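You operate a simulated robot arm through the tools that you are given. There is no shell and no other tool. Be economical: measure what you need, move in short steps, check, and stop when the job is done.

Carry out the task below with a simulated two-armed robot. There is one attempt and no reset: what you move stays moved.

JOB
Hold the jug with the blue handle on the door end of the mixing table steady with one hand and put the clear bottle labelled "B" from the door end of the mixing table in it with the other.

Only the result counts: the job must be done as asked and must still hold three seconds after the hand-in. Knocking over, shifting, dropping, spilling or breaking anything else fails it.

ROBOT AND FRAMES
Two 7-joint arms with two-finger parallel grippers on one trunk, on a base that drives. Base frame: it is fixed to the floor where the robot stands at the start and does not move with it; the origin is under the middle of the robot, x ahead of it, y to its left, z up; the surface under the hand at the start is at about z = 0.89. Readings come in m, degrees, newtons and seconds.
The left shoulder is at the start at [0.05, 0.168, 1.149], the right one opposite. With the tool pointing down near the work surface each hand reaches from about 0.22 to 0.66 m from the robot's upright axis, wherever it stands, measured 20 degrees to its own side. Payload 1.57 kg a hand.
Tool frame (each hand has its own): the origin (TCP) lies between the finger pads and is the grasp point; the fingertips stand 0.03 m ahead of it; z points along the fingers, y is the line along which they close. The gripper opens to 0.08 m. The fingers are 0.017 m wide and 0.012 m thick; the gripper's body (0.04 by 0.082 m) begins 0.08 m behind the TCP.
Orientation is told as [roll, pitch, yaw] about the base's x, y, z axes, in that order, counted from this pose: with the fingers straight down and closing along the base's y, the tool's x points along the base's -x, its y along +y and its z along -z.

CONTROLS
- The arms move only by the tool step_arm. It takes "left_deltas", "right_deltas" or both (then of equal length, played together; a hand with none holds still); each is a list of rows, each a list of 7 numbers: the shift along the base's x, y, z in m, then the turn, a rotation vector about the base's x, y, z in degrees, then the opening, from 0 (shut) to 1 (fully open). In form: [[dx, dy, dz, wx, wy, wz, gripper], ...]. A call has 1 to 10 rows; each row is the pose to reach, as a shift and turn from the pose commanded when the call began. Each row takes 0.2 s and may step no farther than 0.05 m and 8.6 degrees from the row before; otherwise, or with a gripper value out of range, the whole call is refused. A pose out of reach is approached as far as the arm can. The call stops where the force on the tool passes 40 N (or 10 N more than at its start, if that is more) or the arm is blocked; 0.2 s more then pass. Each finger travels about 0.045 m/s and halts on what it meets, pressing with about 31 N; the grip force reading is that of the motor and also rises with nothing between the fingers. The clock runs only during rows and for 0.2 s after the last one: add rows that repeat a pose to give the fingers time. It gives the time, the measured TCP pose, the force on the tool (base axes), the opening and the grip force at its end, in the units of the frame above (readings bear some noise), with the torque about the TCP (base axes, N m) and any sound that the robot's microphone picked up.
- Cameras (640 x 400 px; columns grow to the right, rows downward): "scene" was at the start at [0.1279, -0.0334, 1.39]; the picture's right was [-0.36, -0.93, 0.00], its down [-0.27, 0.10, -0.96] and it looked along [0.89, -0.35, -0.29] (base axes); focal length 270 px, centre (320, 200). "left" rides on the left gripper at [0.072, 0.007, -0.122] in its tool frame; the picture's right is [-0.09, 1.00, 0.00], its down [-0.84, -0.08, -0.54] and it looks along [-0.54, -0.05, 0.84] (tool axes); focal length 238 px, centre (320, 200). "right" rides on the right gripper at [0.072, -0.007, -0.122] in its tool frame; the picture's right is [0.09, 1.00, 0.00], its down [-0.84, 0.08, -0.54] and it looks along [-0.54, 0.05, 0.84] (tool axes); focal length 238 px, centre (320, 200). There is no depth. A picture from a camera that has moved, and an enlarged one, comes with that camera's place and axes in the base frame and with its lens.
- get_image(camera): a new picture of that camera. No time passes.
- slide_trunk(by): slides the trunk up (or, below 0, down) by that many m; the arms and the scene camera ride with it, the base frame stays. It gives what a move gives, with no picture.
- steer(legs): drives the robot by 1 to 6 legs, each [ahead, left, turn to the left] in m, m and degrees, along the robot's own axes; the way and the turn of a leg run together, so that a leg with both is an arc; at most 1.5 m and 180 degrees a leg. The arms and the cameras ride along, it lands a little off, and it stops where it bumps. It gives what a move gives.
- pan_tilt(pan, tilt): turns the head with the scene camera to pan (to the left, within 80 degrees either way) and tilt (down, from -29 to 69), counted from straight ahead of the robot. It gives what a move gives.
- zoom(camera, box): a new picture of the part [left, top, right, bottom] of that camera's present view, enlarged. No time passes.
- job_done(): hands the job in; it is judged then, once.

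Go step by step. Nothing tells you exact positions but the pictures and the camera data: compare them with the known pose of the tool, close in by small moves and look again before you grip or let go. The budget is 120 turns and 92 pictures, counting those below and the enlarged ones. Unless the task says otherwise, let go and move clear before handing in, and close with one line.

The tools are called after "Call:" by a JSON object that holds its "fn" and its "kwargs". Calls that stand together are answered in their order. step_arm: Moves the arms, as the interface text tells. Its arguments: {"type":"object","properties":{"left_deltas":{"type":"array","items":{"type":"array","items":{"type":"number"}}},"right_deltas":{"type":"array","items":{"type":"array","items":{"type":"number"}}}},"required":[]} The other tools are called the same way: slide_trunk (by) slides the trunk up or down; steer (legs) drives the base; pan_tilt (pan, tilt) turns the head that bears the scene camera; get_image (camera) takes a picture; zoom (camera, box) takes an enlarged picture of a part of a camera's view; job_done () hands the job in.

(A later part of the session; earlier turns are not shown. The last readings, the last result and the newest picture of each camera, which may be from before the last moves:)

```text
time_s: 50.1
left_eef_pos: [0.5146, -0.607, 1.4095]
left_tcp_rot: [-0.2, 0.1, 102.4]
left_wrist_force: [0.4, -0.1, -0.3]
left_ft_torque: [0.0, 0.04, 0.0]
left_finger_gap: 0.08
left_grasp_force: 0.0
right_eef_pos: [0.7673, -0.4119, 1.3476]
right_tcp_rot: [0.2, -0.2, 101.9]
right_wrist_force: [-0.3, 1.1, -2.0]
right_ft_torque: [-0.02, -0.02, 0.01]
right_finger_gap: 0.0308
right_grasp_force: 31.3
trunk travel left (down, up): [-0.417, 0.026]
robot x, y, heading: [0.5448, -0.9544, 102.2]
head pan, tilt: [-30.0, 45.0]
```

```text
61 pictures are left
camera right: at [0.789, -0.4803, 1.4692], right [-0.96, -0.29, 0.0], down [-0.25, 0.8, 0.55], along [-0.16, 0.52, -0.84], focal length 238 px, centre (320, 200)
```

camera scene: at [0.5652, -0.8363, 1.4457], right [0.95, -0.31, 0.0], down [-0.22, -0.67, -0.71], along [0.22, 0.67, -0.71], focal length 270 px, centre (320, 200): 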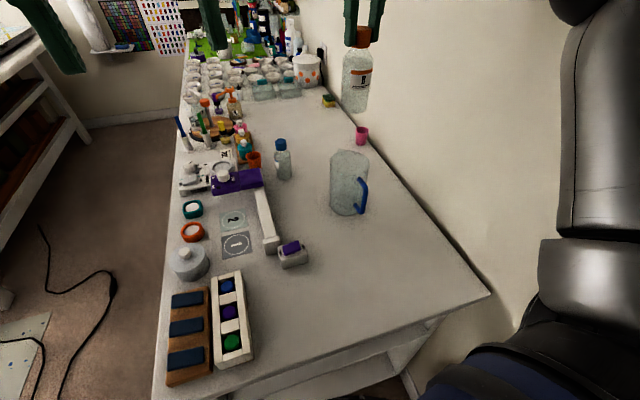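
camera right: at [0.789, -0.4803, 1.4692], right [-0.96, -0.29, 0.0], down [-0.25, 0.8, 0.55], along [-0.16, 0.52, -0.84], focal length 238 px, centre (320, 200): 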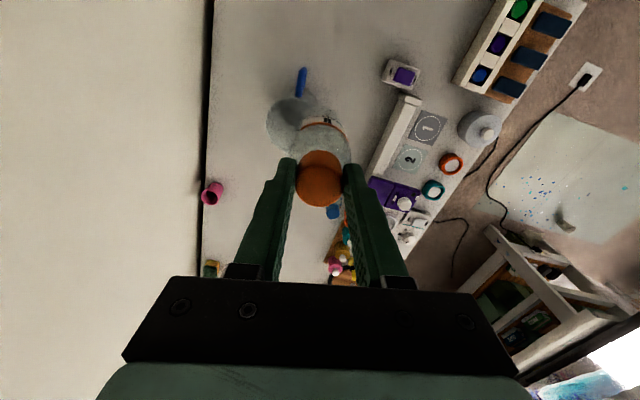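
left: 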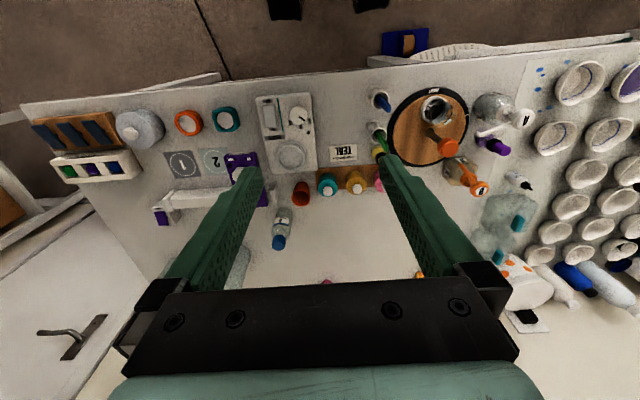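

The bottle is held above and clear. Now the left hand: first yaw it to 75° and lower a little.

Call:
{"fn": "step_arm", "kwargs": {"left_deltas": [[0.01, 0, -0.03, 0, 0, -7, 1], [0.02, 0, -0.06, 0, 0, -14, 1], [0.03, 0, -0.09, 0, 0, -21, 1], [0.03, 0, -0.12, 0, 0, -27.4, 0.7], [0.03, 0, -0.12, 0, 0, -27.4, 0.7]]}}

Call:
{"fn": "step_arm", "kwargs": {"left_deltas": [[0, 0.02, -0.01, 7.73, -2.07, 0, 0.7], [0, 0.04, -0.02, 15.46, -4.14, 0, 0.7], [0, 0.06, -0.03, 23.2, -6.2, 0, 0.7], [0, 0.08, -0.04, 30.9, -8.3, 0, 0.7], [0, 0.1, -0.06, 38.6, -10.35, 0, 0.7], [0, 0.12, -0.08, 46.4, -12.4, 0, 0.7], [0, 0.12, -0.1, 54.1, -14.5, 0, 0.7], [0, 0.12, -0.1, 58, -15.5, 0, 0.7], [0, 0.12, -0.1, 58, -15.5, 0, 0.7]]}}

Call:
{"fn": "get_image", "kwargs": {"camera": "left"}}

Call:
{"fn": "get_image", "kwargs": {"camera": "scene"}}

```text
time_s: 51.3
left_eef_pos: [0.5471, -0.6072, 1.2887]
left_tcp_rot: [-0.2, -0.1, 74.9]
left_wrist_force: [0.7, 0.4, -0.2]
left_ft_torque: [-0.01, -0.01, 0.02]
left_finger_gap: 0.0562
left_grasp_force: 0.1
right_eef_pos: [0.7682, -0.4127, 1.3485]
right_tcp_rot: [0.1, -0.3, 101.8]
right_wrist_force: [0.0, -0.3, -2.1]
right_ft_torque: [-0.02, -0.03, 0.02]
right_finger_gap: 0.0308
right_grasp_force: 30.7
trunk travel left (down, up): [-0.417, 0.026]
robot x, y, heading: [0.5494, -0.9524, 102.1]
head pan, tilt: [-30.0, 45.0]
```

```text
time_s: 53.3
left_eef_pos: [0.5449, -0.4867, 1.1882]
left_tcp_rot: [-0.2, -60.2, 75.0]
left_wrist_force: [-0.6, -0.1, -0.5]
left_ft_torque: [-0.01, 0.02, 0.02]
left_finger_gap: 0.0561
left_grasp_force: 0.0
right_eef_pos: [0.7667, -0.4124, 1.3492]
right_tcp_rot: [0.2, -0.4, 101.9]
right_wrist_force: [-0.5, 0.9, -4.0]
right_ft_torque: [0.02, 0.02, -0.01]
right_finger_gap: 0.0305
right_grasp_force: 30.6
trunk travel left (down, up): [-0.417, 0.026]
robot x, y, heading: [0.5501, -0.9535, 102.3]
head pan, tilt: [-30.0, 45.0]
```

```text
60 pictures are left
camera left: at [0.5024, -0.6232, 1.1876], right [-0.95, 0.31, 0.08], down [0.06, -0.07, 1.0], along [0.31, 0.95, 0.05], focal length 238 px, centre (320, 200)
```

left: 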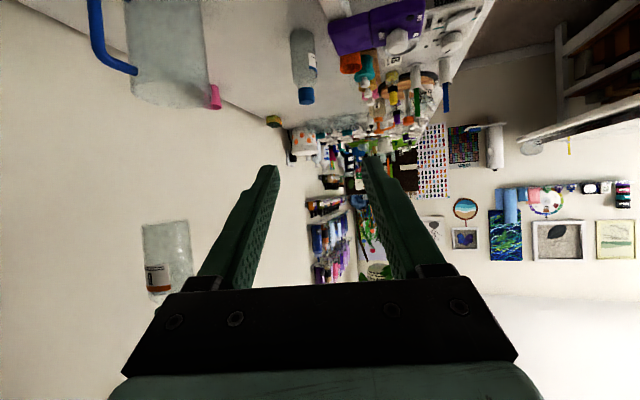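

```text
59 pictures are left
camera scene: at [0.5652, -0.8368, 1.4457], right [0.95, -0.31, 0.0], down [-0.22, -0.67, -0.71], along [0.22, 0.67, -0.71], focal length 270 px, centre (320, 200)
```

scene: 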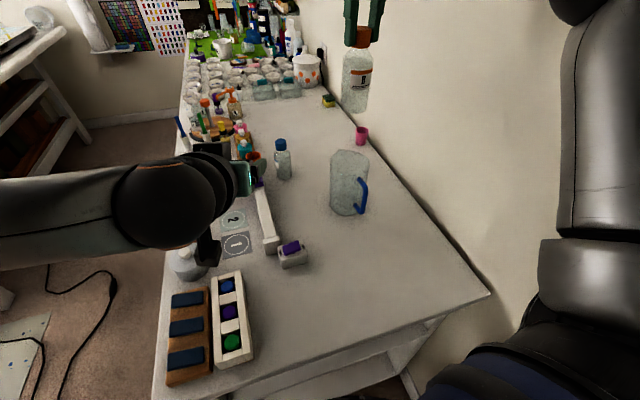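

Left tool is tilted 60° forward. I move it to a stand-off in front of the handle at about (0.775, -0.547, 1.05).

Call:
{"fn": "step_arm", "kwargs": {"left_deltas": [[0.035, -0.025, -0.01, 0, 0, 0, 0.7], [0.075, -0.045, -0.02, 0, 0, 0, 0.7], [0.115, -0.06, -0.03, 0, 0, 0, 0.7], [0.155, -0.06, -0.055, 0, 0, 0, 0.7], [0.19, -0.06, -0.085, 0, 0, 0, 0.7], [0.22, -0.06, -0.115, 0, 0, 0, 0.7], [0.23, -0.06, -0.14, 0, 0, 0, 0.7], [0.23, -0.06, -0.14, 0, 0, 0, 0.7]]}}

Call:
{"fn": "get_image", "kwargs": {"camera": "left"}}

Call:
{"fn": "get_image", "kwargs": {"camera": "scene"}}

Call:
{"fn": "get_image", "kwargs": {"camera": "right"}}

```text
time_s: 55.1
left_eef_pos: [0.7212, -0.5418, 1.0575]
left_tcp_rot: [-0.2, -60.1, 74.9]
left_wrist_force: [-0.2, -0.2, 0.2]
left_ft_torque: [-0.03, -0.02, 0.0]
left_finger_gap: 0.056
left_grasp_force: 0.1
left hand out of reach, approached as far as the arm can: row 5, 6, 7, 8
right_eef_pos: [0.7678, -0.4114, 1.3494]
right_tcp_rot: [0.1, -0.3, 102.0]
right_wrist_force: [0.5, -0.3, -3.6]
right_ft_torque: [0.02, 0.0, -0.01]
right_finger_gap: 0.0307
right_grasp_force: 30.9
trunk travel left (down, up): [-0.417, 0.026]
robot x, y, heading: [0.5467, -0.9562, 102.0]
head pan, tilt: [-30.0, 45.0]
```

```text
58 pictures are left
camera left: at [0.6775, -0.6778, 1.0553], right [-0.95, 0.31, 0.08], down [0.06, -0.07, 1.0], along [0.31, 0.95, 0.05], focal length 238 px, centre (320, 200)
```

left: 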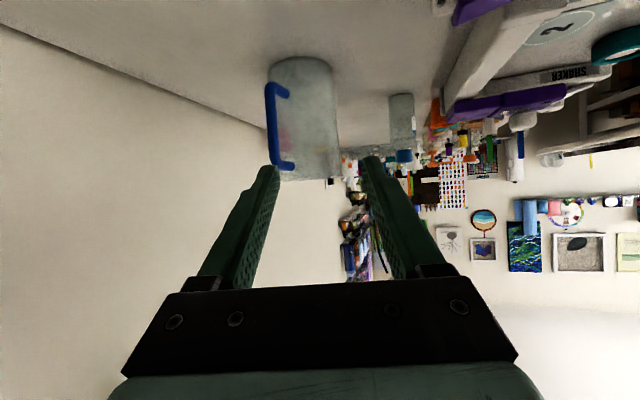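

```text
57 pictures are left
camera scene: at [0.5653, -0.8373, 1.4458], right [0.95, -0.31, 0.0], down [-0.22, -0.67, -0.71], along [0.22, 0.67, -0.71], focal length 270 px, centre (320, 200)
```

scene: 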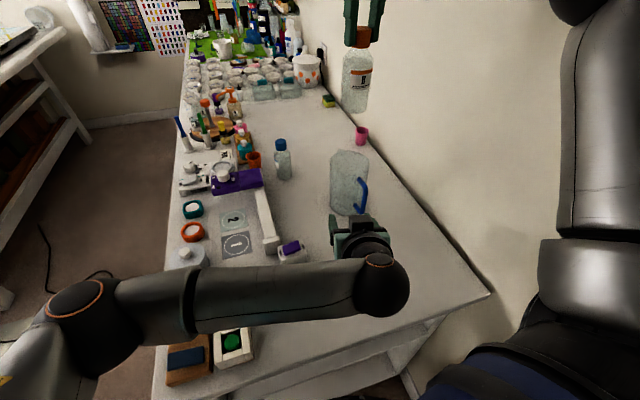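

```text
56 pictures are left
camera right: at [0.7889, -0.4814, 1.4697], right [-0.96, -0.29, 0.0], down [-0.25, 0.8, 0.55], along [-0.16, 0.52, -0.84], focal length 238 px, centre (320, 200)
```

right: 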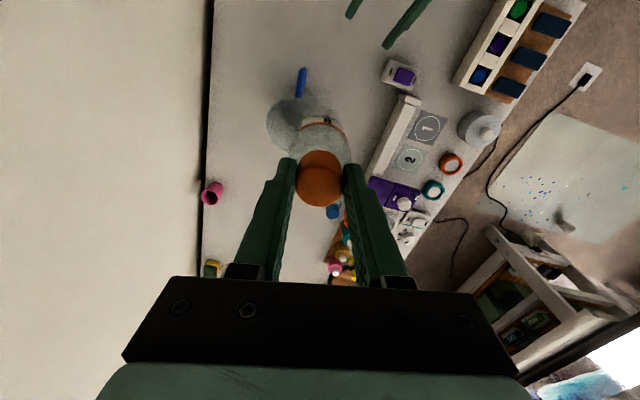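

The left wrist is limited at this angle with the forearm coming from the left. I yaw the left hand further (approach more from the left, about 45°) while holding the place.

Call:
{"fn": "step_arm", "kwargs": {"left_deltas": [[0, -0.01, 0.0, 0, 0, -8, 0.7], [0, -0.02, 0.0, 0, 0, -16, 0.7], [0, -0.02, 0.0, 0, 0, -24, 0.7], [0, -0.02, 0.0, 0, 0, -30, 0.7], [0, -0.02, 0.0, 0, 0, -30, 0.7]]}}

Call:
{"fn": "get_image", "kwargs": {"camera": "left"}}

```text
time_s: 56.3
left_eef_pos: [0.7201, -0.5605, 1.0558]
left_tcp_rot: [-0.1, -60.0, 44.8]
left_wrist_force: [0.7, 0.1, 0.1]
left_ft_torque: [-0.01, -0.02, 0.03]
left_finger_gap: 0.0562
left_grasp_force: 0.1
right_eef_pos: [0.7665, -0.4133, 1.3488]
right_tcp_rot: [0.1, -0.4, 101.9]
right_wrist_force: [0.4, 0.3, -2.4]
right_ft_torque: [-0.01, -0.02, 0.0]
right_finger_gap: 0.0308
right_grasp_force: 31.0
trunk travel left (down, up): [-0.417, 0.026]
robot x, y, heading: [0.5443, -0.9548, 102.3]
head pan, tilt: [-30.0, 45.0]
```

```text
55 pictures are left
camera left: at [0.6159, -0.6577, 1.0552], right [-0.67, 0.74, 0.08], down [0.02, -0.09, 1.0], along [0.74, 0.67, 0.05], focal length 238 px, centre (320, 200)
```

left: 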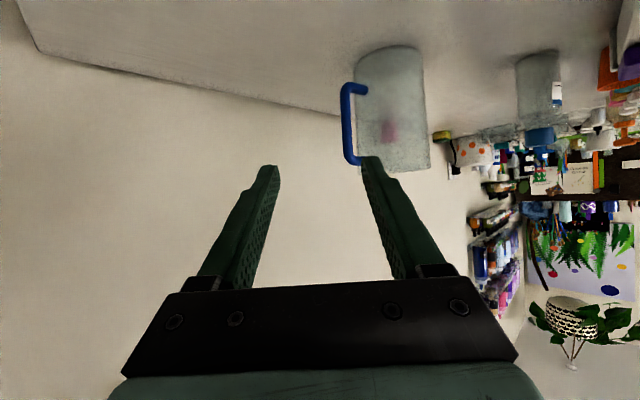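

Reachable now. The handle's bar is at (0.803, -0.437), z 0.935–1.03. I narrow the gap to ~33 mm and come to a stand-off on the approach line.

Call:
{"fn": "step_arm", "kwargs": {"left_deltas": [[0.012, 0.025, -0.01, 0, 0, 0, 0.41], [0.023, 0.05, -0.02, 0, 0, 0, 0.41], [0.034, 0.075, -0.031, 0, 0, 0, 0.41], [0.034, 0.075, -0.031, 0, 0, 0, 0.41]]}}

Call:
{"fn": "get_image", "kwargs": {"camera": "left"}}

Call:
{"fn": "zoom", "kwargs": {"camera": "scene", "box": [280, 120, 440, 320]}}

```text
time_s: 57.3
left_eef_pos: [0.7533, -0.4855, 1.0266]
left_tcp_rot: [-0.1, -60.1, 45.0]
left_wrist_force: [-0.3, -0.4, 0.4]
left_ft_torque: [0.0, 0.02, -0.02]
left_finger_gap: 0.0327
left_grasp_force: 0.0
right_eef_pos: [0.7684, -0.4128, 1.3485]
right_tcp_rot: [0.1, -0.3, 102.0]
right_wrist_force: [0.2, 0.1, -2.9]
right_ft_torque: [-0.02, -0.02, 0.0]
right_finger_gap: 0.0308
right_grasp_force: 30.8
trunk travel left (down, up): [-0.417, 0.026]
robot x, y, heading: [0.546, -0.9565, 102.4]
head pan, tilt: [-30.0, 45.0]
```

```text
54 pictures are left
camera left: at [0.6501, -0.5808, 1.0237], right [-0.67, 0.74, 0.08], down [0.02, -0.09, 1.0], along [0.74, 0.67, 0.05], focal length 238 px, centre (320, 200)
```

left: 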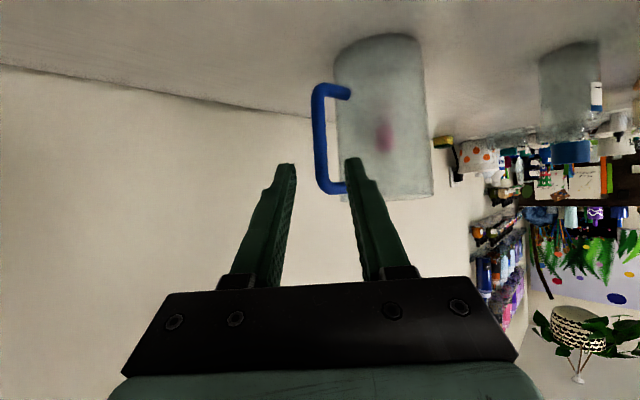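

```text
2.00 times, centred on (360, 220) of scene
camera zoom: at [0.5649, -0.837, 1.4458], right [0.95, -0.31, 0.0], down [-0.22, -0.67, -0.71], along [0.22, 0.67, -0.71], focal length 541 px, centre (240, 160)
```

zoom: 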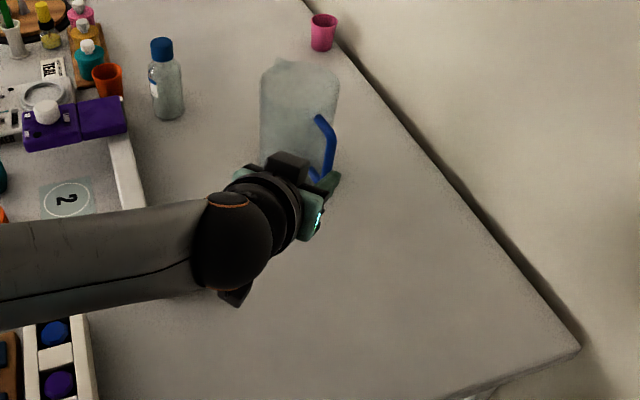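

The bar is on the approach line. I advance to put it between the fingers.

Call:
{"fn": "step_arm", "kwargs": {"left_deltas": [[0.013, 0.013, -0.01, 0, 0, 0, 0.41], [0.026, 0.026, -0.021, 0, 0, 0, 0.41], [0.038, 0.038, -0.031, 0, 0, 0, 0.41], [0.038, 0.038, -0.031, 0, 0, 0, 0.41]]}}

Call:
{"fn": "get_image", "kwargs": {"camera": "left"}}

Call:
{"fn": "zoom", "kwargs": {"camera": "right", "box": [220, 0, 440, 150]}}

```text
time_s: 58.3
left_eef_pos: [0.7807, -0.4591, 1.003]
left_tcp_rot: [-0.2, -60.0, 45.0]
left_wrist_force: [-0.2, 0.6, 0.6]
left_ft_torque: [0.02, 0.0, 0.02]
left_finger_gap: 0.0331
left_grasp_force: 0.1
left hand out of reach, approached as far as the arm can: row 3, 4
right_eef_pos: [0.7673, -0.4103, 1.3494]
right_tcp_rot: [0.1, -0.3, 101.9]
right_wrist_force: [-0.2, 0.3, -3.1]
right_ft_torque: [0.01, 0.04, -0.02]
right_finger_gap: 0.0308
right_grasp_force: 30.8
trunk travel left (down, up): [-0.417, 0.026]
robot x, y, heading: [0.5448, -0.9537, 102.2]
head pan, tilt: [-30.0, 45.0]
```

```text
52 pictures are left
camera left: at [0.6765, -0.5566, 1.0018], right [-0.67, 0.74, 0.08], down [0.02, -0.09, 1.0], along [0.74, 0.67, 0.05], focal length 238 px, centre (320, 200)
```

left: 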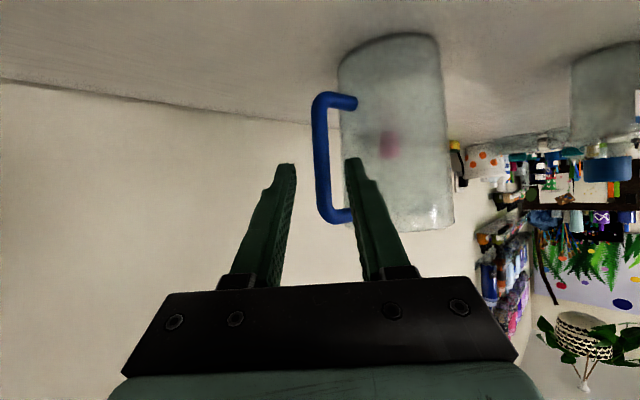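

```text
2.67 times, centred on (330, 75) of right
camera zoom: at [0.7889, -0.4808, 1.4695], right [-0.96, -0.29, 0.0], down [-0.25, 0.8, 0.55], along [-0.16, 0.52, -0.84], focal length 636 px, centre (293, 533)
```

zoom: 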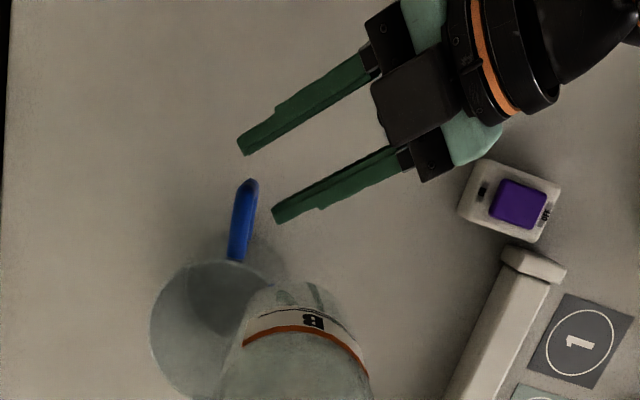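

Just about 1 cm short of reach. I yaw the left hand a further 15° (more from the left) and then advance.

Call:
{"fn": "step_arm", "kwargs": {"left_deltas": [[0, 0, 0, 0, 0, -7.5, 0.41], [0, 0, 0, 0, 0, -15, 0.41], [0.004, 0.006, -0.006, 0, 0, -15, 0.41], [0.008, 0.012, -0.012, 0, 0, -15, 0.41], [0.008, 0.012, -0.012, 0, 0, -15, 0.41]]}}

Call:
{"fn": "get_image", "kwargs": {"camera": "left"}}

Call:
{"fn": "zoom", "kwargs": {"camera": "right", "box": [220, 0, 440, 150]}}

```text
time_s: 59.5
left_eef_pos: [0.7872, -0.4494, 0.9923]
left_tcp_rot: [-0.2, -60.1, 30.0]
left_wrist_force: [-0.5, -0.2, 0.2]
left_ft_torque: [-0.01, 0.02, -0.02]
left_finger_gap: 0.0329
left_grasp_force: 0.0
right_eef_pos: [0.7675, -0.4112, 1.3482]
right_tcp_rot: [0.1, -0.3, 101.9]
right_wrist_force: [-0.7, 0.4, -2.5]
right_ft_torque: [-0.03, -0.02, -0.01]
right_finger_gap: 0.0308
right_grasp_force: 30.8
trunk travel left (down, up): [-0.417, 0.026]
robot x, y, heading: [0.5482, -0.9539, 102.1]
head pan, tilt: [-30.0, 45.0]
```

```text
50 pictures are left
camera left: at [0.6618, -0.515, 0.9908], right [-0.46, 0.89, 0.08], down [-0.01, -0.09, 1.0], along [0.89, 0.45, 0.05], focal length 238 px, centre (320, 200)
```

left: 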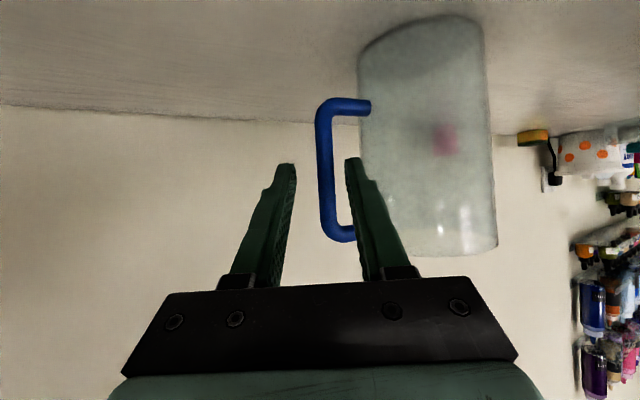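

```text
2.67 times, centred on (330, 75) of right
camera zoom: at [0.7889, -0.4809, 1.4695], right [-0.96, -0.29, 0.0], down [-0.25, 0.8, 0.55], along [-0.16, 0.52, -0.84], focal length 636 px, centre (293, 533)
```

zoom: 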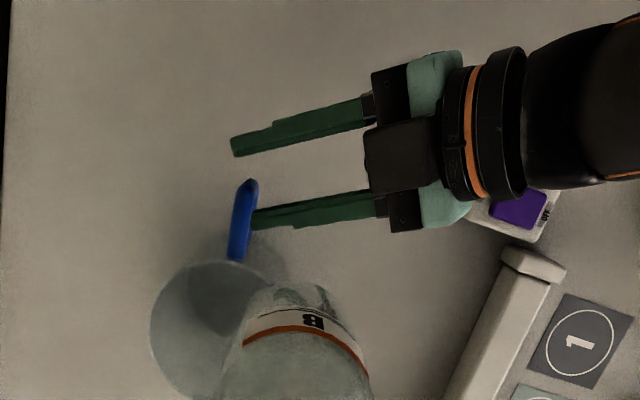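

The bar is between the fingers, about 3 mm off centre. I nudge to centre and go slightly deeper.

Call:
{"fn": "step_arm", "kwargs": {"left_deltas": [[0.002, 0.003, -0.002, 0, 0, 0, 0.41], [0.004, 0.006, -0.003, 0, 0, 0, 0.41], [0.004, 0.006, -0.003, 0, 0, 0, 0.41]]}}

Call:
{"fn": "zoom", "kwargs": {"camera": "left", "box": [240, 60, 440, 260]}}

Call:
{"fn": "zoom", "kwargs": {"camera": "right", "box": [260, 20, 380, 140]}}

```text
time_s: 60.3
left_eef_pos: [0.7867, -0.4485, 0.9905]
left_tcp_rot: [-0.1, -60.1, 29.9]
left_wrist_force: [0.1, -0.9, -0.7]
left_ft_torque: [0.04, -0.01, -0.03]
left_finger_gap: 0.0328
left_grasp_force: 0.1
left hand out of reach, approached as far as the arm can: row 1, 2, 3
right_eef_pos: [0.7667, -0.4114, 1.3475]
right_tcp_rot: [0.2, -0.3, 101.8]
right_wrist_force: [0.0, 0.0, -2.8]
right_ft_torque: [-0.03, 0.02, 0.01]
right_finger_gap: 0.0307
right_grasp_force: 31.1
trunk travel left (down, up): [-0.417, 0.026]
robot x, y, heading: [0.5469, -0.9525, 102.2]
head pan, tilt: [-30.0, 45.0]
```

```text
2.00 times, centred on (340, 160) of left
camera zoom: at [0.6608, -0.5145, 0.9892], right [-0.46, 0.89, 0.08], down [-0.01, -0.09, 1.0], along [0.89, 0.45, 0.05], focal length 477 px, centre (280, 280)
```

zoom: 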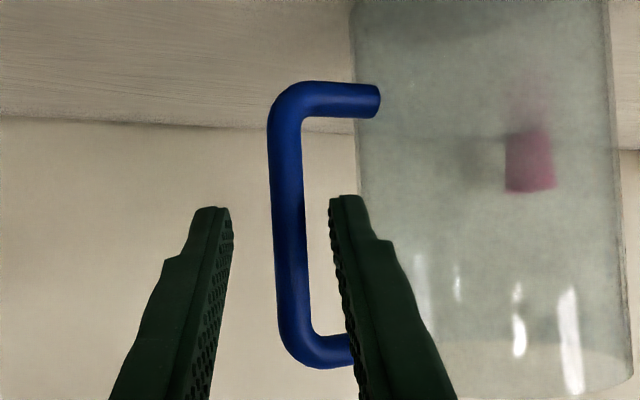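

```text
3.33 times, centred on (320, 80) of right
camera zoom: at [0.7889, -0.4809, 1.4695], right [-0.96, -0.29, 0.0], down [-0.25, 0.8, 0.55], along [-0.16, 0.52, -0.84], focal length 794 px, centre (320, 600)
```

zoom: 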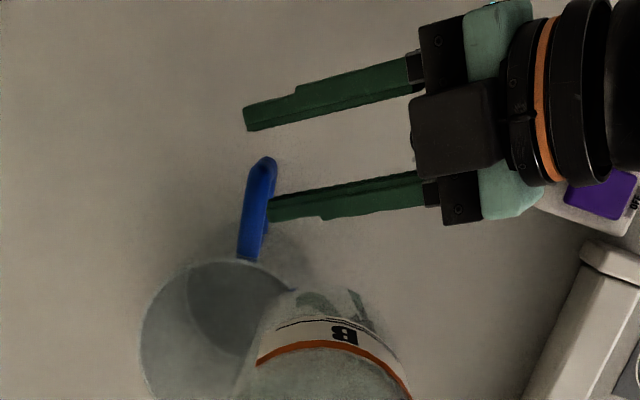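

The reach limit still binds, so I yaw 10° more while nudging forward to get the bar deeper between the pads.

Call:
{"fn": "step_arm", "kwargs": {"left_deltas": [[0.002, 0.003, 0.0005, 0, 0, -4, 0.41], [0.004, 0.006, 0.001, 0, 0, -8, 0.41], [0.005, 0.0075, 0.0015, 0, 0, -10, 0.41], [0.005, 0.0075, 0.0015, 0, 0, -10, 0.41]]}}

Call:
{"fn": "zoom", "kwargs": {"camera": "left", "box": [240, 60, 440, 260]}}

Call:
{"fn": "zoom", "kwargs": {"camera": "right", "box": [260, 20, 380, 140]}}

```text
time_s: 61.3
left_eef_pos: [0.7873, -0.4632, 0.994]
left_tcp_rot: [1.1, -62.0, 25.2]
left_wrist_force: [0.3, -0.6, 0.5]
left_ft_torque: [-0.01, -0.01, 0.0]
left_finger_gap: 0.0332
left_grasp_force: 0.5
left hand out of reach, approached as far as the arm can: row 1, 2, 3, 4
right_eef_pos: [0.7671, -0.4112, 1.3497]
right_tcp_rot: [0.1, -0.3, 101.9]
right_wrist_force: [0.3, -1.0, -3.1]
right_ft_torque: [-0.03, 0.0, 0.02]
right_finger_gap: 0.0307
right_grasp_force: 30.9
trunk travel left (down, up): [-0.417, 0.026]
robot x, y, heading: [0.5497, -0.9521, 102.2]
head pan, tilt: [-30.0, 45.0]
```

```text
2.00 times, centred on (340, 160) of left
camera zoom: at [0.6589, -0.5211, 0.988], right [-0.4, 0.91, 0.09], down [-0.04, -0.12, 0.99], along [0.92, 0.39, 0.08], focal length 477 px, centre (280, 280)
```

zoom: 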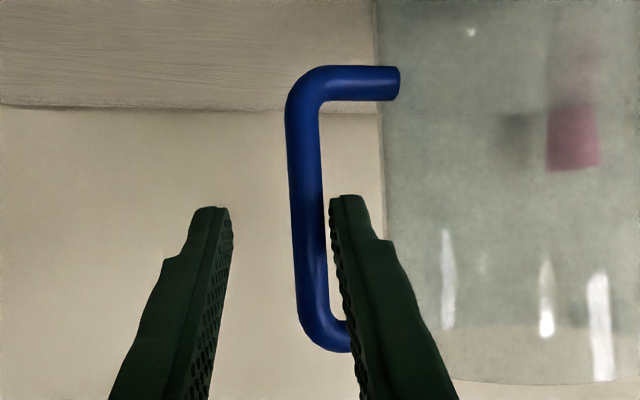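

```text
3.33 times, centred on (320, 80) of right
camera zoom: at [0.7889, -0.4808, 1.4695], right [-0.96, -0.29, 0.0], down [-0.25, 0.8, 0.55], along [-0.16, 0.52, -0.84], focal length 794 px, centre (320, 600)
```

zoom: 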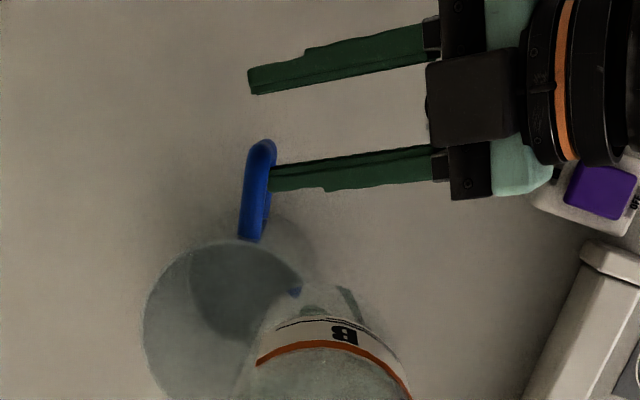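

The arm hit its limit, deviated and drew the handle about 1 cm toward the robot; the jug itself stands fine. I open the fingers a little, back the left hand off along its axis, and will re-pose the base.

Call:
{"fn": "step_arm", "kwargs": {"left_deltas": [[0, 0, 0, 0, 0, 0, 0.52], [-0.01, -0.004, 0.006, 0, 0, 0, 0.52], [-0.024, -0.011, 0.014, 0, 0, 0, 0.52], [-0.048, -0.023, 0.028, 0, 0, 0, 0.52], [-0.08, -0.038, 0.047, 0, 0, 0, 0.52], [-0.11, -0.045, 0.08, 0, 0, 0, 0.52]]}}

Call:
{"fn": "get_image", "kwargs": {"camera": "right"}}

Call:
{"fn": "get_image", "kwargs": {"camera": "scene"}}

```text
time_s: 62.7
left_eef_pos: [0.6767, -0.51, 1.0757]
left_tcp_rot: [1.1, -62.0, 25.2]
left_wrist_force: [-0.1, 0.1, 1.1]
left_ft_torque: [-0.01, 0.01, 0.01]
left_finger_gap: 0.0416
left_grasp_force: 0.1
right_eef_pos: [0.7669, -0.4122, 1.3485]
right_tcp_rot: [0.0, -0.3, 101.9]
right_wrist_force: [0.8, -0.1, -2.9]
right_ft_torque: [0.01, -0.04, 0.02]
right_finger_gap: 0.0307
right_grasp_force: 30.7
trunk travel left (down, up): [-0.417, 0.026]
robot x, y, heading: [0.5461, -0.9529, 102.0]
head pan, tilt: [-30.0, 45.0]
```

```text
44 pictures are left
camera right: at [0.7884, -0.4813, 1.4698], right [-0.96, -0.29, 0.0], down [-0.25, 0.8, 0.55], along [-0.16, 0.52, -0.84], focal length 238 px, centre (320, 200)
```

right: 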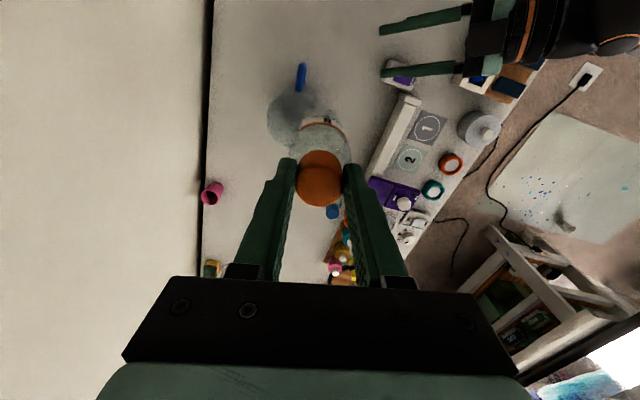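

```text
43 pictures are left
camera scene: at [0.5647, -0.8372, 1.4458], right [0.95, -0.31, 0.0], down [-0.22, -0.67, -0.71], along [0.22, 0.67, -0.71], focal length 270 px, centre (320, 200)
```

scene: 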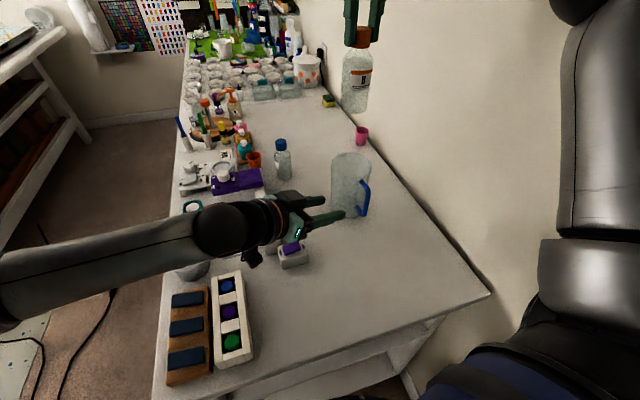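

The jug stands upright, handle now at about y = -0.446. I pull the right hand a bit left, back the left hand away, and turn the base back to ~91° so that the left arm crosses less.

Call:
{"fn": "step_arm", "kwargs": {"left_deltas": [[-0.03, -0.01, 0.02, 0, 0, 0, 0.52], [-0.06, -0.02, 0.04, 0, 0, 0, 0.52], [-0.06, -0.02, 0.04, 0, 0, 0, 0.52]], "right_deltas": [[-0.04, 0.0, 0, 0, 0, 0, 0], [-0.07, 0.0, 0, 0, 0, 0, 0], [-0.07, 0.0, 0, 0, 0, 0, 0]]}}

Call:
{"fn": "steer", "kwargs": {"legs": [[0, 0, -11]]}}

Call:
{"fn": "steer", "kwargs": {"legs": [[0, -0.02, 0]]}}

Call:
{"fn": "get_image", "kwargs": {"camera": "scene"}}

```text
time_s: 63.5
left_eef_pos: [0.6173, -0.5289, 1.1156]
left_tcp_rot: [1.1, -62.0, 25.3]
left_wrist_force: [0.0, -0.6, 0.5]
left_ft_torque: [0.01, 0.0, -0.01]
left_finger_gap: 0.0416
left_grasp_force: 0.0
right_eef_pos: [0.712, -0.4281, 1.332]
right_tcp_rot: [0.2, -0.2, 101.8]
right_wrist_force: [-0.3, 0.0, -3.3]
right_ft_torque: [0.04, 0.04, -0.01]
right_finger_gap: 0.0308
right_grasp_force: 31.2
right hand out of reach, approached as far as the arm can: row 1, 2, 3
trunk travel left (down, up): [-0.417, 0.026]
robot x, y, heading: [0.5479, -0.9517, 102.4]
head pan, tilt: [-30.0, 45.0]
```

```text
time_s: 64.6
left_eef_pos: [0.696, -0.5498, 1.1162]
left_tcp_rot: [1.2, -62.0, 14.4]
left_wrist_force: [0.3, -0.7, 0.1]
left_ft_torque: [-0.03, 0.03, -0.01]
left_finger_gap: 0.0415
left_grasp_force: 0.0
right_eef_pos: [0.8084, -0.4673, 1.3324]
right_tcp_rot: [0.1, -0.4, 91.0]
right_wrist_force: [0.0, 0.5, -3.2]
right_ft_torque: [-0.04, -0.01, -0.02]
right_finger_gap: 0.0312
right_grasp_force: 30.9
trunk travel left (down, up): [-0.417, 0.026]
robot x, y, heading: [0.5493, -0.9526, 91.4]
head pan, tilt: [-30.0, 45.0]
```

```text
time_s: 65.5
left_eef_pos: [0.7173, -0.55, 1.1153]
left_tcp_rot: [1.2, -62.0, 14.5]
left_wrist_force: [-0.1, -0.3, 0.4]
left_ft_torque: [0.0, 0.0, 0.0]
left_finger_gap: 0.0415
left_grasp_force: 0.0
right_eef_pos: [0.8284, -0.4684, 1.3329]
right_tcp_rot: [0.2, -0.4, 91.0]
right_wrist_force: [1.2, 0.4, -3.4]
right_ft_torque: [-0.01, 0.02, 0.0]
right_finger_gap: 0.0311
right_grasp_force: 30.7
trunk travel left (down, up): [-0.417, 0.026]
robot x, y, heading: [0.5681, -0.9527, 91.4]
head pan, tilt: [-30.0, 45.0]
```

```text
42 pictures are left
camera scene: at [0.6075, -0.8415, 1.4457], right [0.88, -0.48, 0.0], down [-0.34, -0.62, -0.71], along [0.34, 0.62, -0.71], focal length 270 px, centre (320, 200)
```

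scene: 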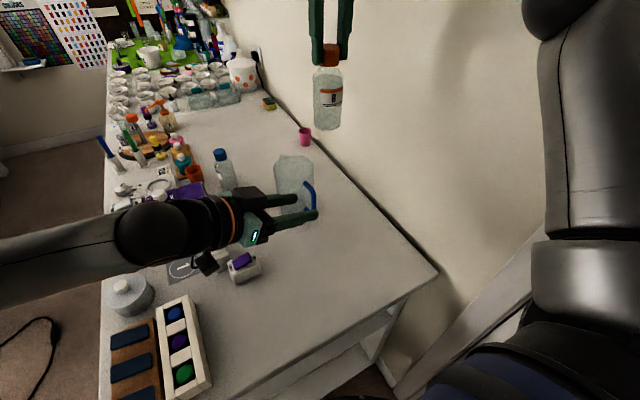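

The base is in place. I rotate the left hand back to a 45° approach and go to the stand-off before the handle.

Call:
{"fn": "step_arm", "kwargs": {"left_deltas": [[0, 0, -0.01, 0, 0, 8, 0.45], [0.0, 0.0, -0.02, 0, 0, 16, 0.45], [0.01, 0.01, -0.04, 0, 0, 24, 0.45], [0.02, 0.03, -0.06, 0, 0, 30.5, 0.45], [0.027, 0.046, -0.083, 0, 0, 30.5, 0.45], [0.027, 0.046, -0.083, 0, 0, 30.5, 0.45]]}}

Call:
{"fn": "get_image", "kwargs": {"camera": "left"}}

Call:
{"fn": "get_image", "kwargs": {"camera": "right"}}

```text
time_s: 66.9
left_eef_pos: [0.7404, -0.5093, 1.0396]
left_tcp_rot: [1.2, -61.9, 44.8]
left_wrist_force: [-0.4, 0.4, 0.7]
left_ft_torque: [-0.01, 0.03, 0.0]
left_finger_gap: 0.036
left_grasp_force: 0.0
left hand out of reach, approached as far as the arm can: row 5, 6
right_eef_pos: [0.8276, -0.4669, 1.3328]
right_tcp_rot: [0.1, -0.4, 90.9]
right_wrist_force: [-0.2, 0.4, -2.6]
right_ft_torque: [-0.04, 0.03, -0.01]
right_finger_gap: 0.0307
right_grasp_force: 31.2
trunk travel left (down, up): [-0.417, 0.026]
robot x, y, heading: [0.5675, -0.9487, 91.4]
head pan, tilt: [-30.0, 45.0]
```

```text
41 pictures are left
camera left: at [0.639, -0.6071, 1.0342], right [-0.68, 0.72, 0.09], down [0.0, -0.12, 0.99], along [0.73, 0.68, 0.08], focal length 238 px, centre (320, 200)
```

left: 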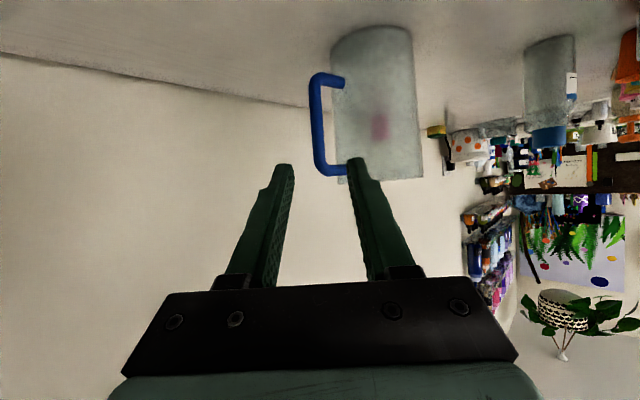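

```text
40 pictures are left
camera right: at [0.8355, -0.5386, 1.4536], right [-0.99, -0.11, 0.0], down [-0.09, 0.83, 0.55], along [-0.06, 0.54, -0.84], focal length 238 px, centre (320, 200)
```

right: 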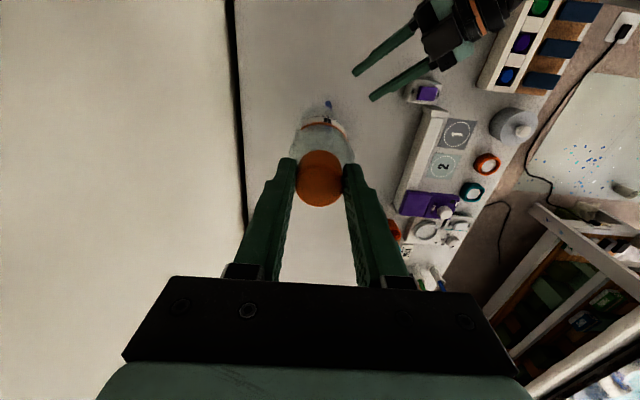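

The limit comes from the strong tilt, not the distance. I reduce the left tilt from 62° to about 37°.

Call:
{"fn": "step_arm", "kwargs": {"left_deltas": [[0, 0, 0.005, -4.5, 4.5, 0, 0.45], [0, 0, 0.01, -9, 9, 0, 0.45], [0, 0, 0.01, -13.5, 13.5, 0, 0.45], [0, 0, 0.01, -17.7, 17.7, 0, 0.45], [0, 0, 0.01, -17.7, 17.7, 0, 0.45]]}}

Call:
{"fn": "get_image", "kwargs": {"camera": "left"}}

Call:
{"fn": "get_image", "kwargs": {"camera": "scene"}}

```text
time_s: 68.1
left_eef_pos: [0.7413, -0.5086, 1.05]
left_tcp_rot: [1.2, -36.9, 44.9]
left_wrist_force: [0.5, 0.1, 0.4]
left_ft_torque: [0.01, 0.02, 0.01]
left_finger_gap: 0.036
left_grasp_force: 0.2
right_eef_pos: [0.8278, -0.4672, 1.3335]
right_tcp_rot: [0.1, -0.4, 91.0]
right_wrist_force: [0.1, -0.5, -2.7]
right_ft_torque: [0.0, -0.02, -0.01]
right_finger_gap: 0.0308
right_grasp_force: 30.8
trunk travel left (down, up): [-0.417, 0.026]
robot x, y, heading: [0.5667, -0.9528, 90.9]
head pan, tilt: [-30.0, 45.0]
```

```text
39 pictures are left
camera left: at [0.6462, -0.5993, 1.1046], right [-0.66, 0.75, 0.07], down [0.31, 0.18, 0.93], along [0.69, 0.64, -0.35], focal length 238 px, centre (320, 200)
```

left: 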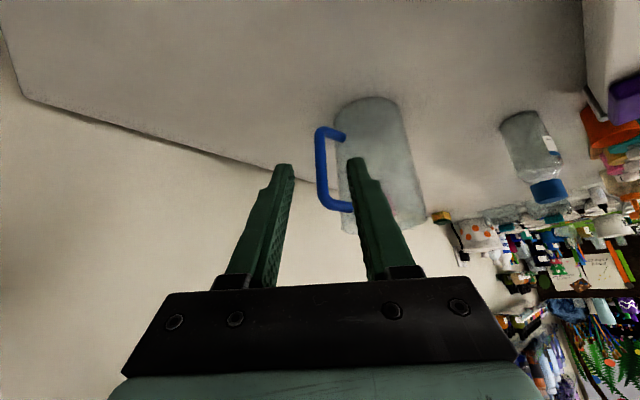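

```text
38 pictures are left
camera scene: at [0.6067, -0.8416, 1.4458], right [0.88, -0.48, 0.0], down [-0.34, -0.62, -0.71], along [0.34, 0.62, -0.71], focal length 270 px, centre (320, 200)
```

scene: 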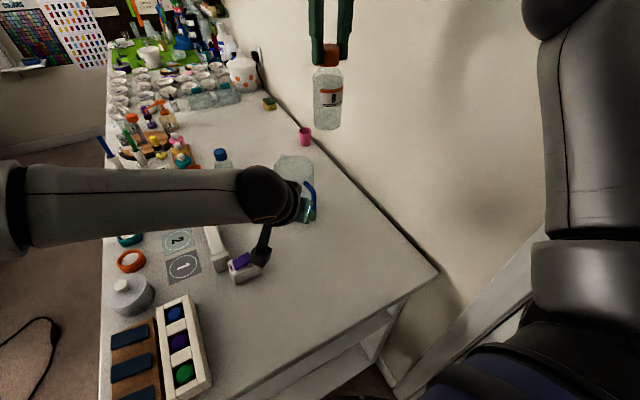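

The bar is at (0.801, -0.448). I advance the left hand so the bar sits between the pads.

Call:
{"fn": "step_arm", "kwargs": {"left_deltas": [[0.01, 0.01, -0.03, 0, 0, 0, 0.45], [0.025, 0.025, -0.045, 0, 0, 0, 0.45], [0.04, 0.04, -0.055, 0, 0, 0, 0.45], [0.056, 0.056, -0.06, 0, 0, 0, 0.45], [0.056, 0.056, -0.06, 0, 0, 0, 0.45]]}}

Call:
{"fn": "get_image", "kwargs": {"camera": "left"}}

Call:
{"fn": "zoom", "kwargs": {"camera": "scene", "box": [240, 130, 360, 270]}}

```text
time_s: 69.3
left_eef_pos: [0.7964, -0.4522, 0.9912]
left_tcp_rot: [0.9, -37.1, 44.8]
left_wrist_force: [0.4, -0.2, -0.3]
left_ft_torque: [0.03, 0.01, 0.01]
left_finger_gap: 0.0358
left_grasp_force: 0.0
right_eef_pos: [0.827, -0.4675, 1.3322]
right_tcp_rot: [0.1, -0.4, 91.0]
right_wrist_force: [-0.4, 0.0, -3.2]
right_ft_torque: [-0.03, 0.01, -0.02]
right_finger_gap: 0.031
right_grasp_force: 31.3
trunk travel left (down, up): [-0.417, 0.026]
robot x, y, heading: [0.5676, -0.953, 91.4]
head pan, tilt: [-30.0, 45.0]
```

```text
37 pictures are left
camera left: at [0.7024, -0.5429, 1.0448], right [-0.66, 0.75, 0.07], down [0.31, 0.18, 0.94], along [0.69, 0.64, -0.35], focal length 238 px, centre (320, 200)
```

left: 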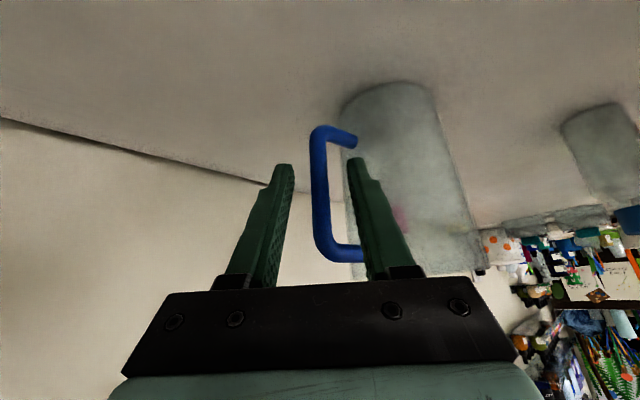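

```text
2.86 times, centred on (300, 200) of scene
camera zoom: at [0.6065, -0.8416, 1.4458], right [0.88, -0.48, 0.0], down [-0.34, -0.62, -0.71], along [0.34, 0.62, -0.71], focal length 773 px, centre (377, 200)
```

zoom: 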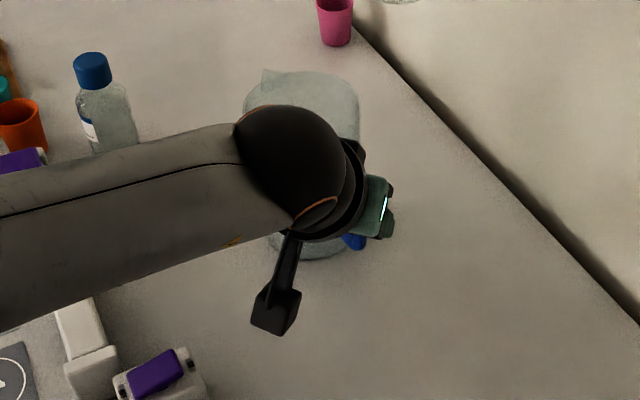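

The bar lies centred between the pads. I close the left gripper on it.

Call:
{"fn": "step_arm", "kwargs": {"left_deltas": [[0, 0, 0, 0, 0, 0, 0.25], [0, 0, 0, 0, 0, 0, 0.1], [0, 0, 0, 0, 0, 0, 0], [0, 0, 0, 0, 0, 0, 0], [0, 0, 0, 0, 0, 0, 0]]}}

Call:
{"fn": "get_image", "kwargs": {"camera": "left"}}

Call:
{"fn": "get_image", "kwargs": {"camera": "right"}}

```text
time_s: 70.5
left_eef_pos: [0.7986, -0.4518, 0.9898]
left_tcp_rot: [1.1, -37.0, 44.9]
left_wrist_force: [-0.8, -0.3, 0.4]
left_ft_torque: [-0.13, -0.01, -0.01]
left_finger_gap: 0.0113
left_grasp_force: 28.1
right_eef_pos: [0.8282, -0.4666, 1.3329]
right_tcp_rot: [0.2, -0.4, 91.0]
right_wrist_force: [0.3, -0.4, -2.7]
right_ft_torque: [-0.04, 0.03, -0.03]
right_finger_gap: 0.0308
right_grasp_force: 30.8
trunk travel left (down, up): [-0.417, 0.026]
robot x, y, heading: [0.5708, -0.9537, 91.4]
head pan, tilt: [-30.0, 45.0]
```

```text
35 pictures are left
camera left: at [0.7023, -0.5428, 1.0447], right [-0.66, 0.75, 0.07], down [0.31, 0.18, 0.93], along [0.69, 0.64, -0.35], focal length 238 px, centre (320, 200)
```

left: 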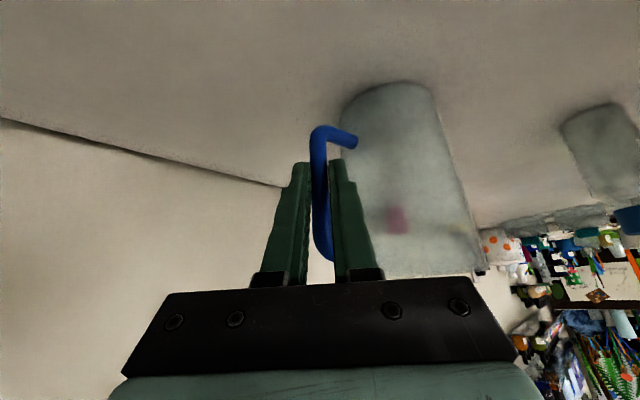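

```text
34 pictures are left
camera right: at [0.8359, -0.5387, 1.4535], right [-0.99, -0.11, 0.0], down [-0.09, 0.83, 0.55], along [-0.06, 0.54, -0.84], focal length 238 px, centre (320, 200)
```

right: 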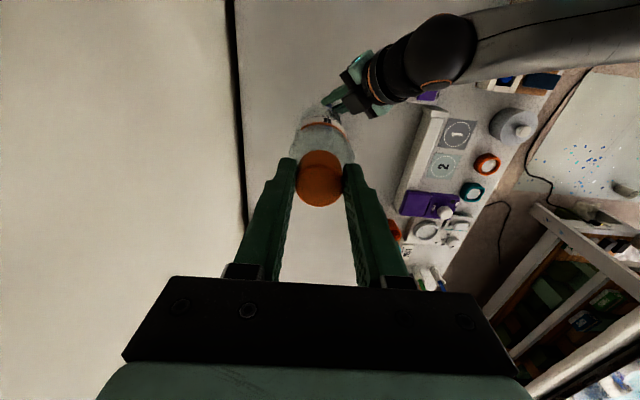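

The handle is held (11 mm bar, 28 N). I now take the jug's centre as about (0.79, -0.37) and carry the bottle over it, staying above the rim.

Call:
{"fn": "step_arm", "kwargs": {"right_deltas": [[-0.005, 0.02, -0.025, 0, 0, 0, 0], [-0.01, 0.04, -0.05, 0, 0, 0, 0], [-0.02, 0.065, -0.08, 0, 0, 0, 0], [-0.03, 0.085, -0.1, 0, 0, 0, 0], [-0.038, 0.097, -0.113, 0, 0, 0, 0], [-0.038, 0.097, -0.113, 0, 0, 0, 0]]}}

Call:
{"fn": "get_image", "kwargs": {"camera": "scene"}}

Call:
{"fn": "get_image", "kwargs": {"camera": "left"}}

Call:
{"fn": "get_image", "kwargs": {"camera": "right"}}

```text
time_s: 71.9
left_eef_pos: [0.7979, -0.4519, 0.9916]
left_tcp_rot: [0.9, -36.9, 44.9]
left_wrist_force: [-0.6, -0.2, -0.1]
left_ft_torque: [-0.07, -0.04, -0.02]
left_finger_gap: 0.0109
left_grasp_force: 28.4
right_eef_pos: [0.8114, -0.4094, 1.2105]
right_tcp_rot: [0.1, -0.3, 91.0]
right_wrist_force: [-0.5, -0.5, -2.9]
right_ft_torque: [-0.02, 0.01, -0.02]
right_finger_gap: 0.0305
right_grasp_force: 30.9
right hand out of reach, approached as far as the arm can: row 2, 3, 4, 5, 6
trunk travel left (down, up): [-0.417, 0.026]
robot x, y, heading: [0.5672, -0.9519, 91.6]
head pan, tilt: [-30.0, 45.0]
```

```text
33 pictures are left
camera scene: at [0.6068, -0.8412, 1.4457], right [0.88, -0.48, 0.0], down [-0.34, -0.62, -0.71], along [0.34, 0.62, -0.71], focal length 270 px, centre (320, 200)
```

scene: 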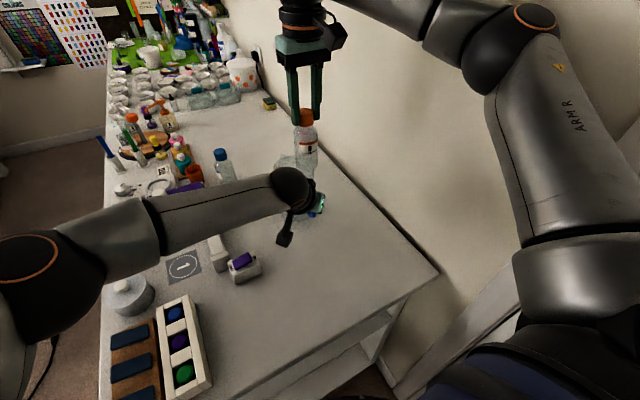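

```text
32 pictures are left
camera left: at [0.7024, -0.5427, 1.0447], right [-0.66, 0.75, 0.07], down [0.31, 0.18, 0.93], along [0.69, 0.64, -0.35], focal length 238 px, centre (320, 200)
```

left: 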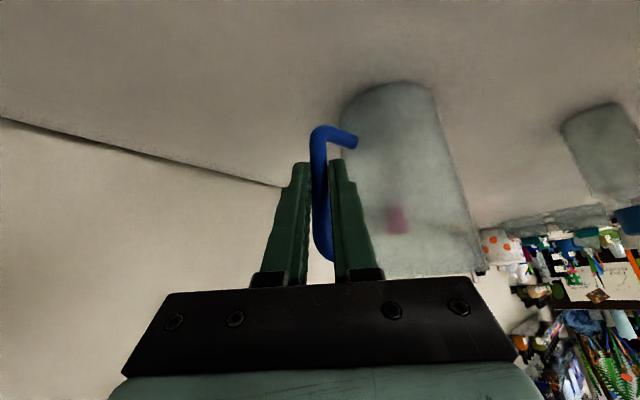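

```text
31 pictures are left
camera right: at [0.8195, -0.482, 1.3307], right [-0.99, -0.11, 0.0], down [-0.09, 0.83, 0.55], along [-0.06, 0.54, -0.84], focal length 238 px, centre (320, 200)
```

right: 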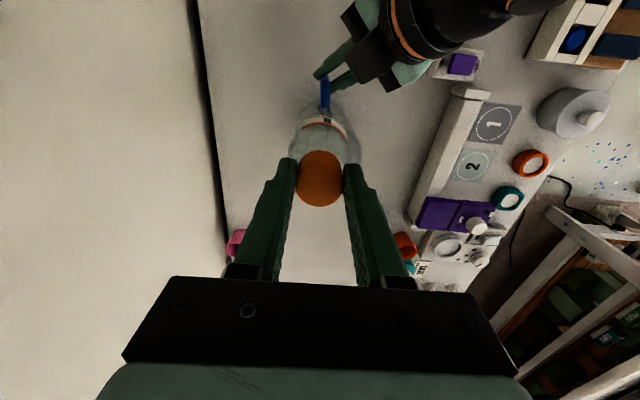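

The right arm runs out of reach with a vertical tool. I tilt the right tool 15° so the bottle's base leads forward over the jug while the wrist stays back; it can straighten as it goes lower, where there is more reach.

Call:
{"fn": "step_arm", "kwargs": {"right_deltas": [[-0.005, -0.002, 0.006, 4, 0, 0, 0], [-0.01, -0.003, 0.01, 8, 0, 0, 0], [-0.015, 0.0, 0.01, 12, 0, 0, 0], [-0.019, 0.004, 0.01, 15, 0, 0, 0], [-0.019, 0.004, 0.01, 15, 0, 0, 0]]}}

Call:
{"fn": "zoom", "kwargs": {"camera": "scene", "box": [230, 70, 390, 230]}}

Call:
{"fn": "get_image", "kwargs": {"camera": "right"}}

```text
time_s: 73.1
left_eef_pos: [0.7972, -0.4511, 0.9911]
left_tcp_rot: [1.1, -36.8, 44.9]
left_wrist_force: [0.7, -0.2, 1.1]
left_ft_torque: [-0.13, 0.02, 0.04]
left_finger_gap: 0.0113
left_grasp_force: 28.7
right_eef_pos: [0.7925, -0.4065, 1.2215]
right_tcp_rot: [-0.1, -15.3, 91.0]
right_wrist_force: [0.1, 0.4, -3.6]
right_ft_torque: [-0.09, 0.0, 0.0]
right_finger_gap: 0.0311
right_grasp_force: 30.9
trunk travel left (down, up): [-0.417, 0.026]
robot x, y, heading: [0.5675, -0.9562, 91.2]
head pan, tilt: [-30.0, 45.0]
```

```text
2.50 times, centred on (310, 150) of scene
camera zoom: at [0.6069, -0.8413, 1.4457], right [0.88, -0.48, 0.0], down [-0.34, -0.62, -0.71], along [0.34, 0.62, -0.71], focal length 676 px, centre (345, 325)
```

zoom: 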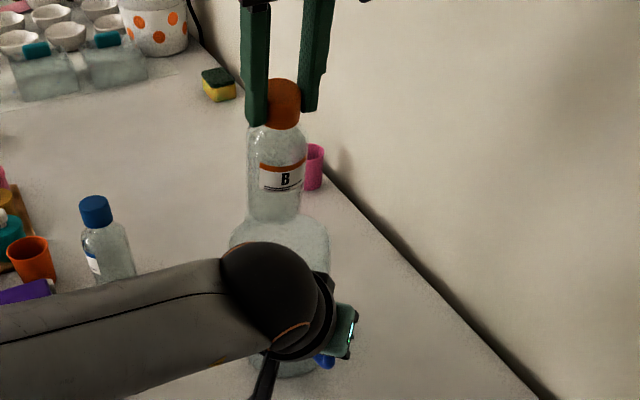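

```text
29 pictures are left
camera right: at [0.8008, -0.5072, 1.3189], right [-0.99, -0.11, -0.03], down [-0.09, 0.66, 0.74], along [-0.06, 0.74, -0.67], focal length 238 px, centre (320, 200)
```

right: 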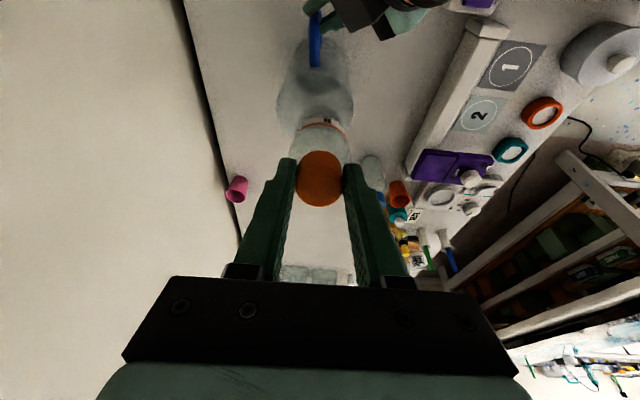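

I zoom on the jug's rim to fix the centre before lowering.

Call:
{"fn": "zoom", "kwargs": {"camera": "right", "box": [240, 10, 400, 170]}}

```text
2.50 times, centred on (320, 90) of right
camera zoom: at [0.8008, -0.5072, 1.3189], right [-0.99, -0.11, -0.03], down [-0.09, 0.66, 0.74], along [-0.06, 0.74, -0.67], focal length 596 px, centre (320, 475)
```

zoom: 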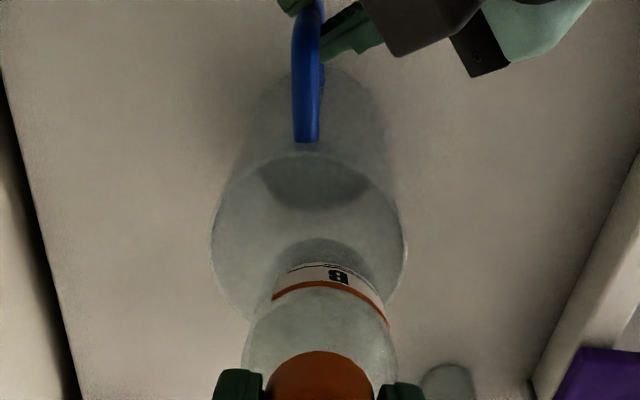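

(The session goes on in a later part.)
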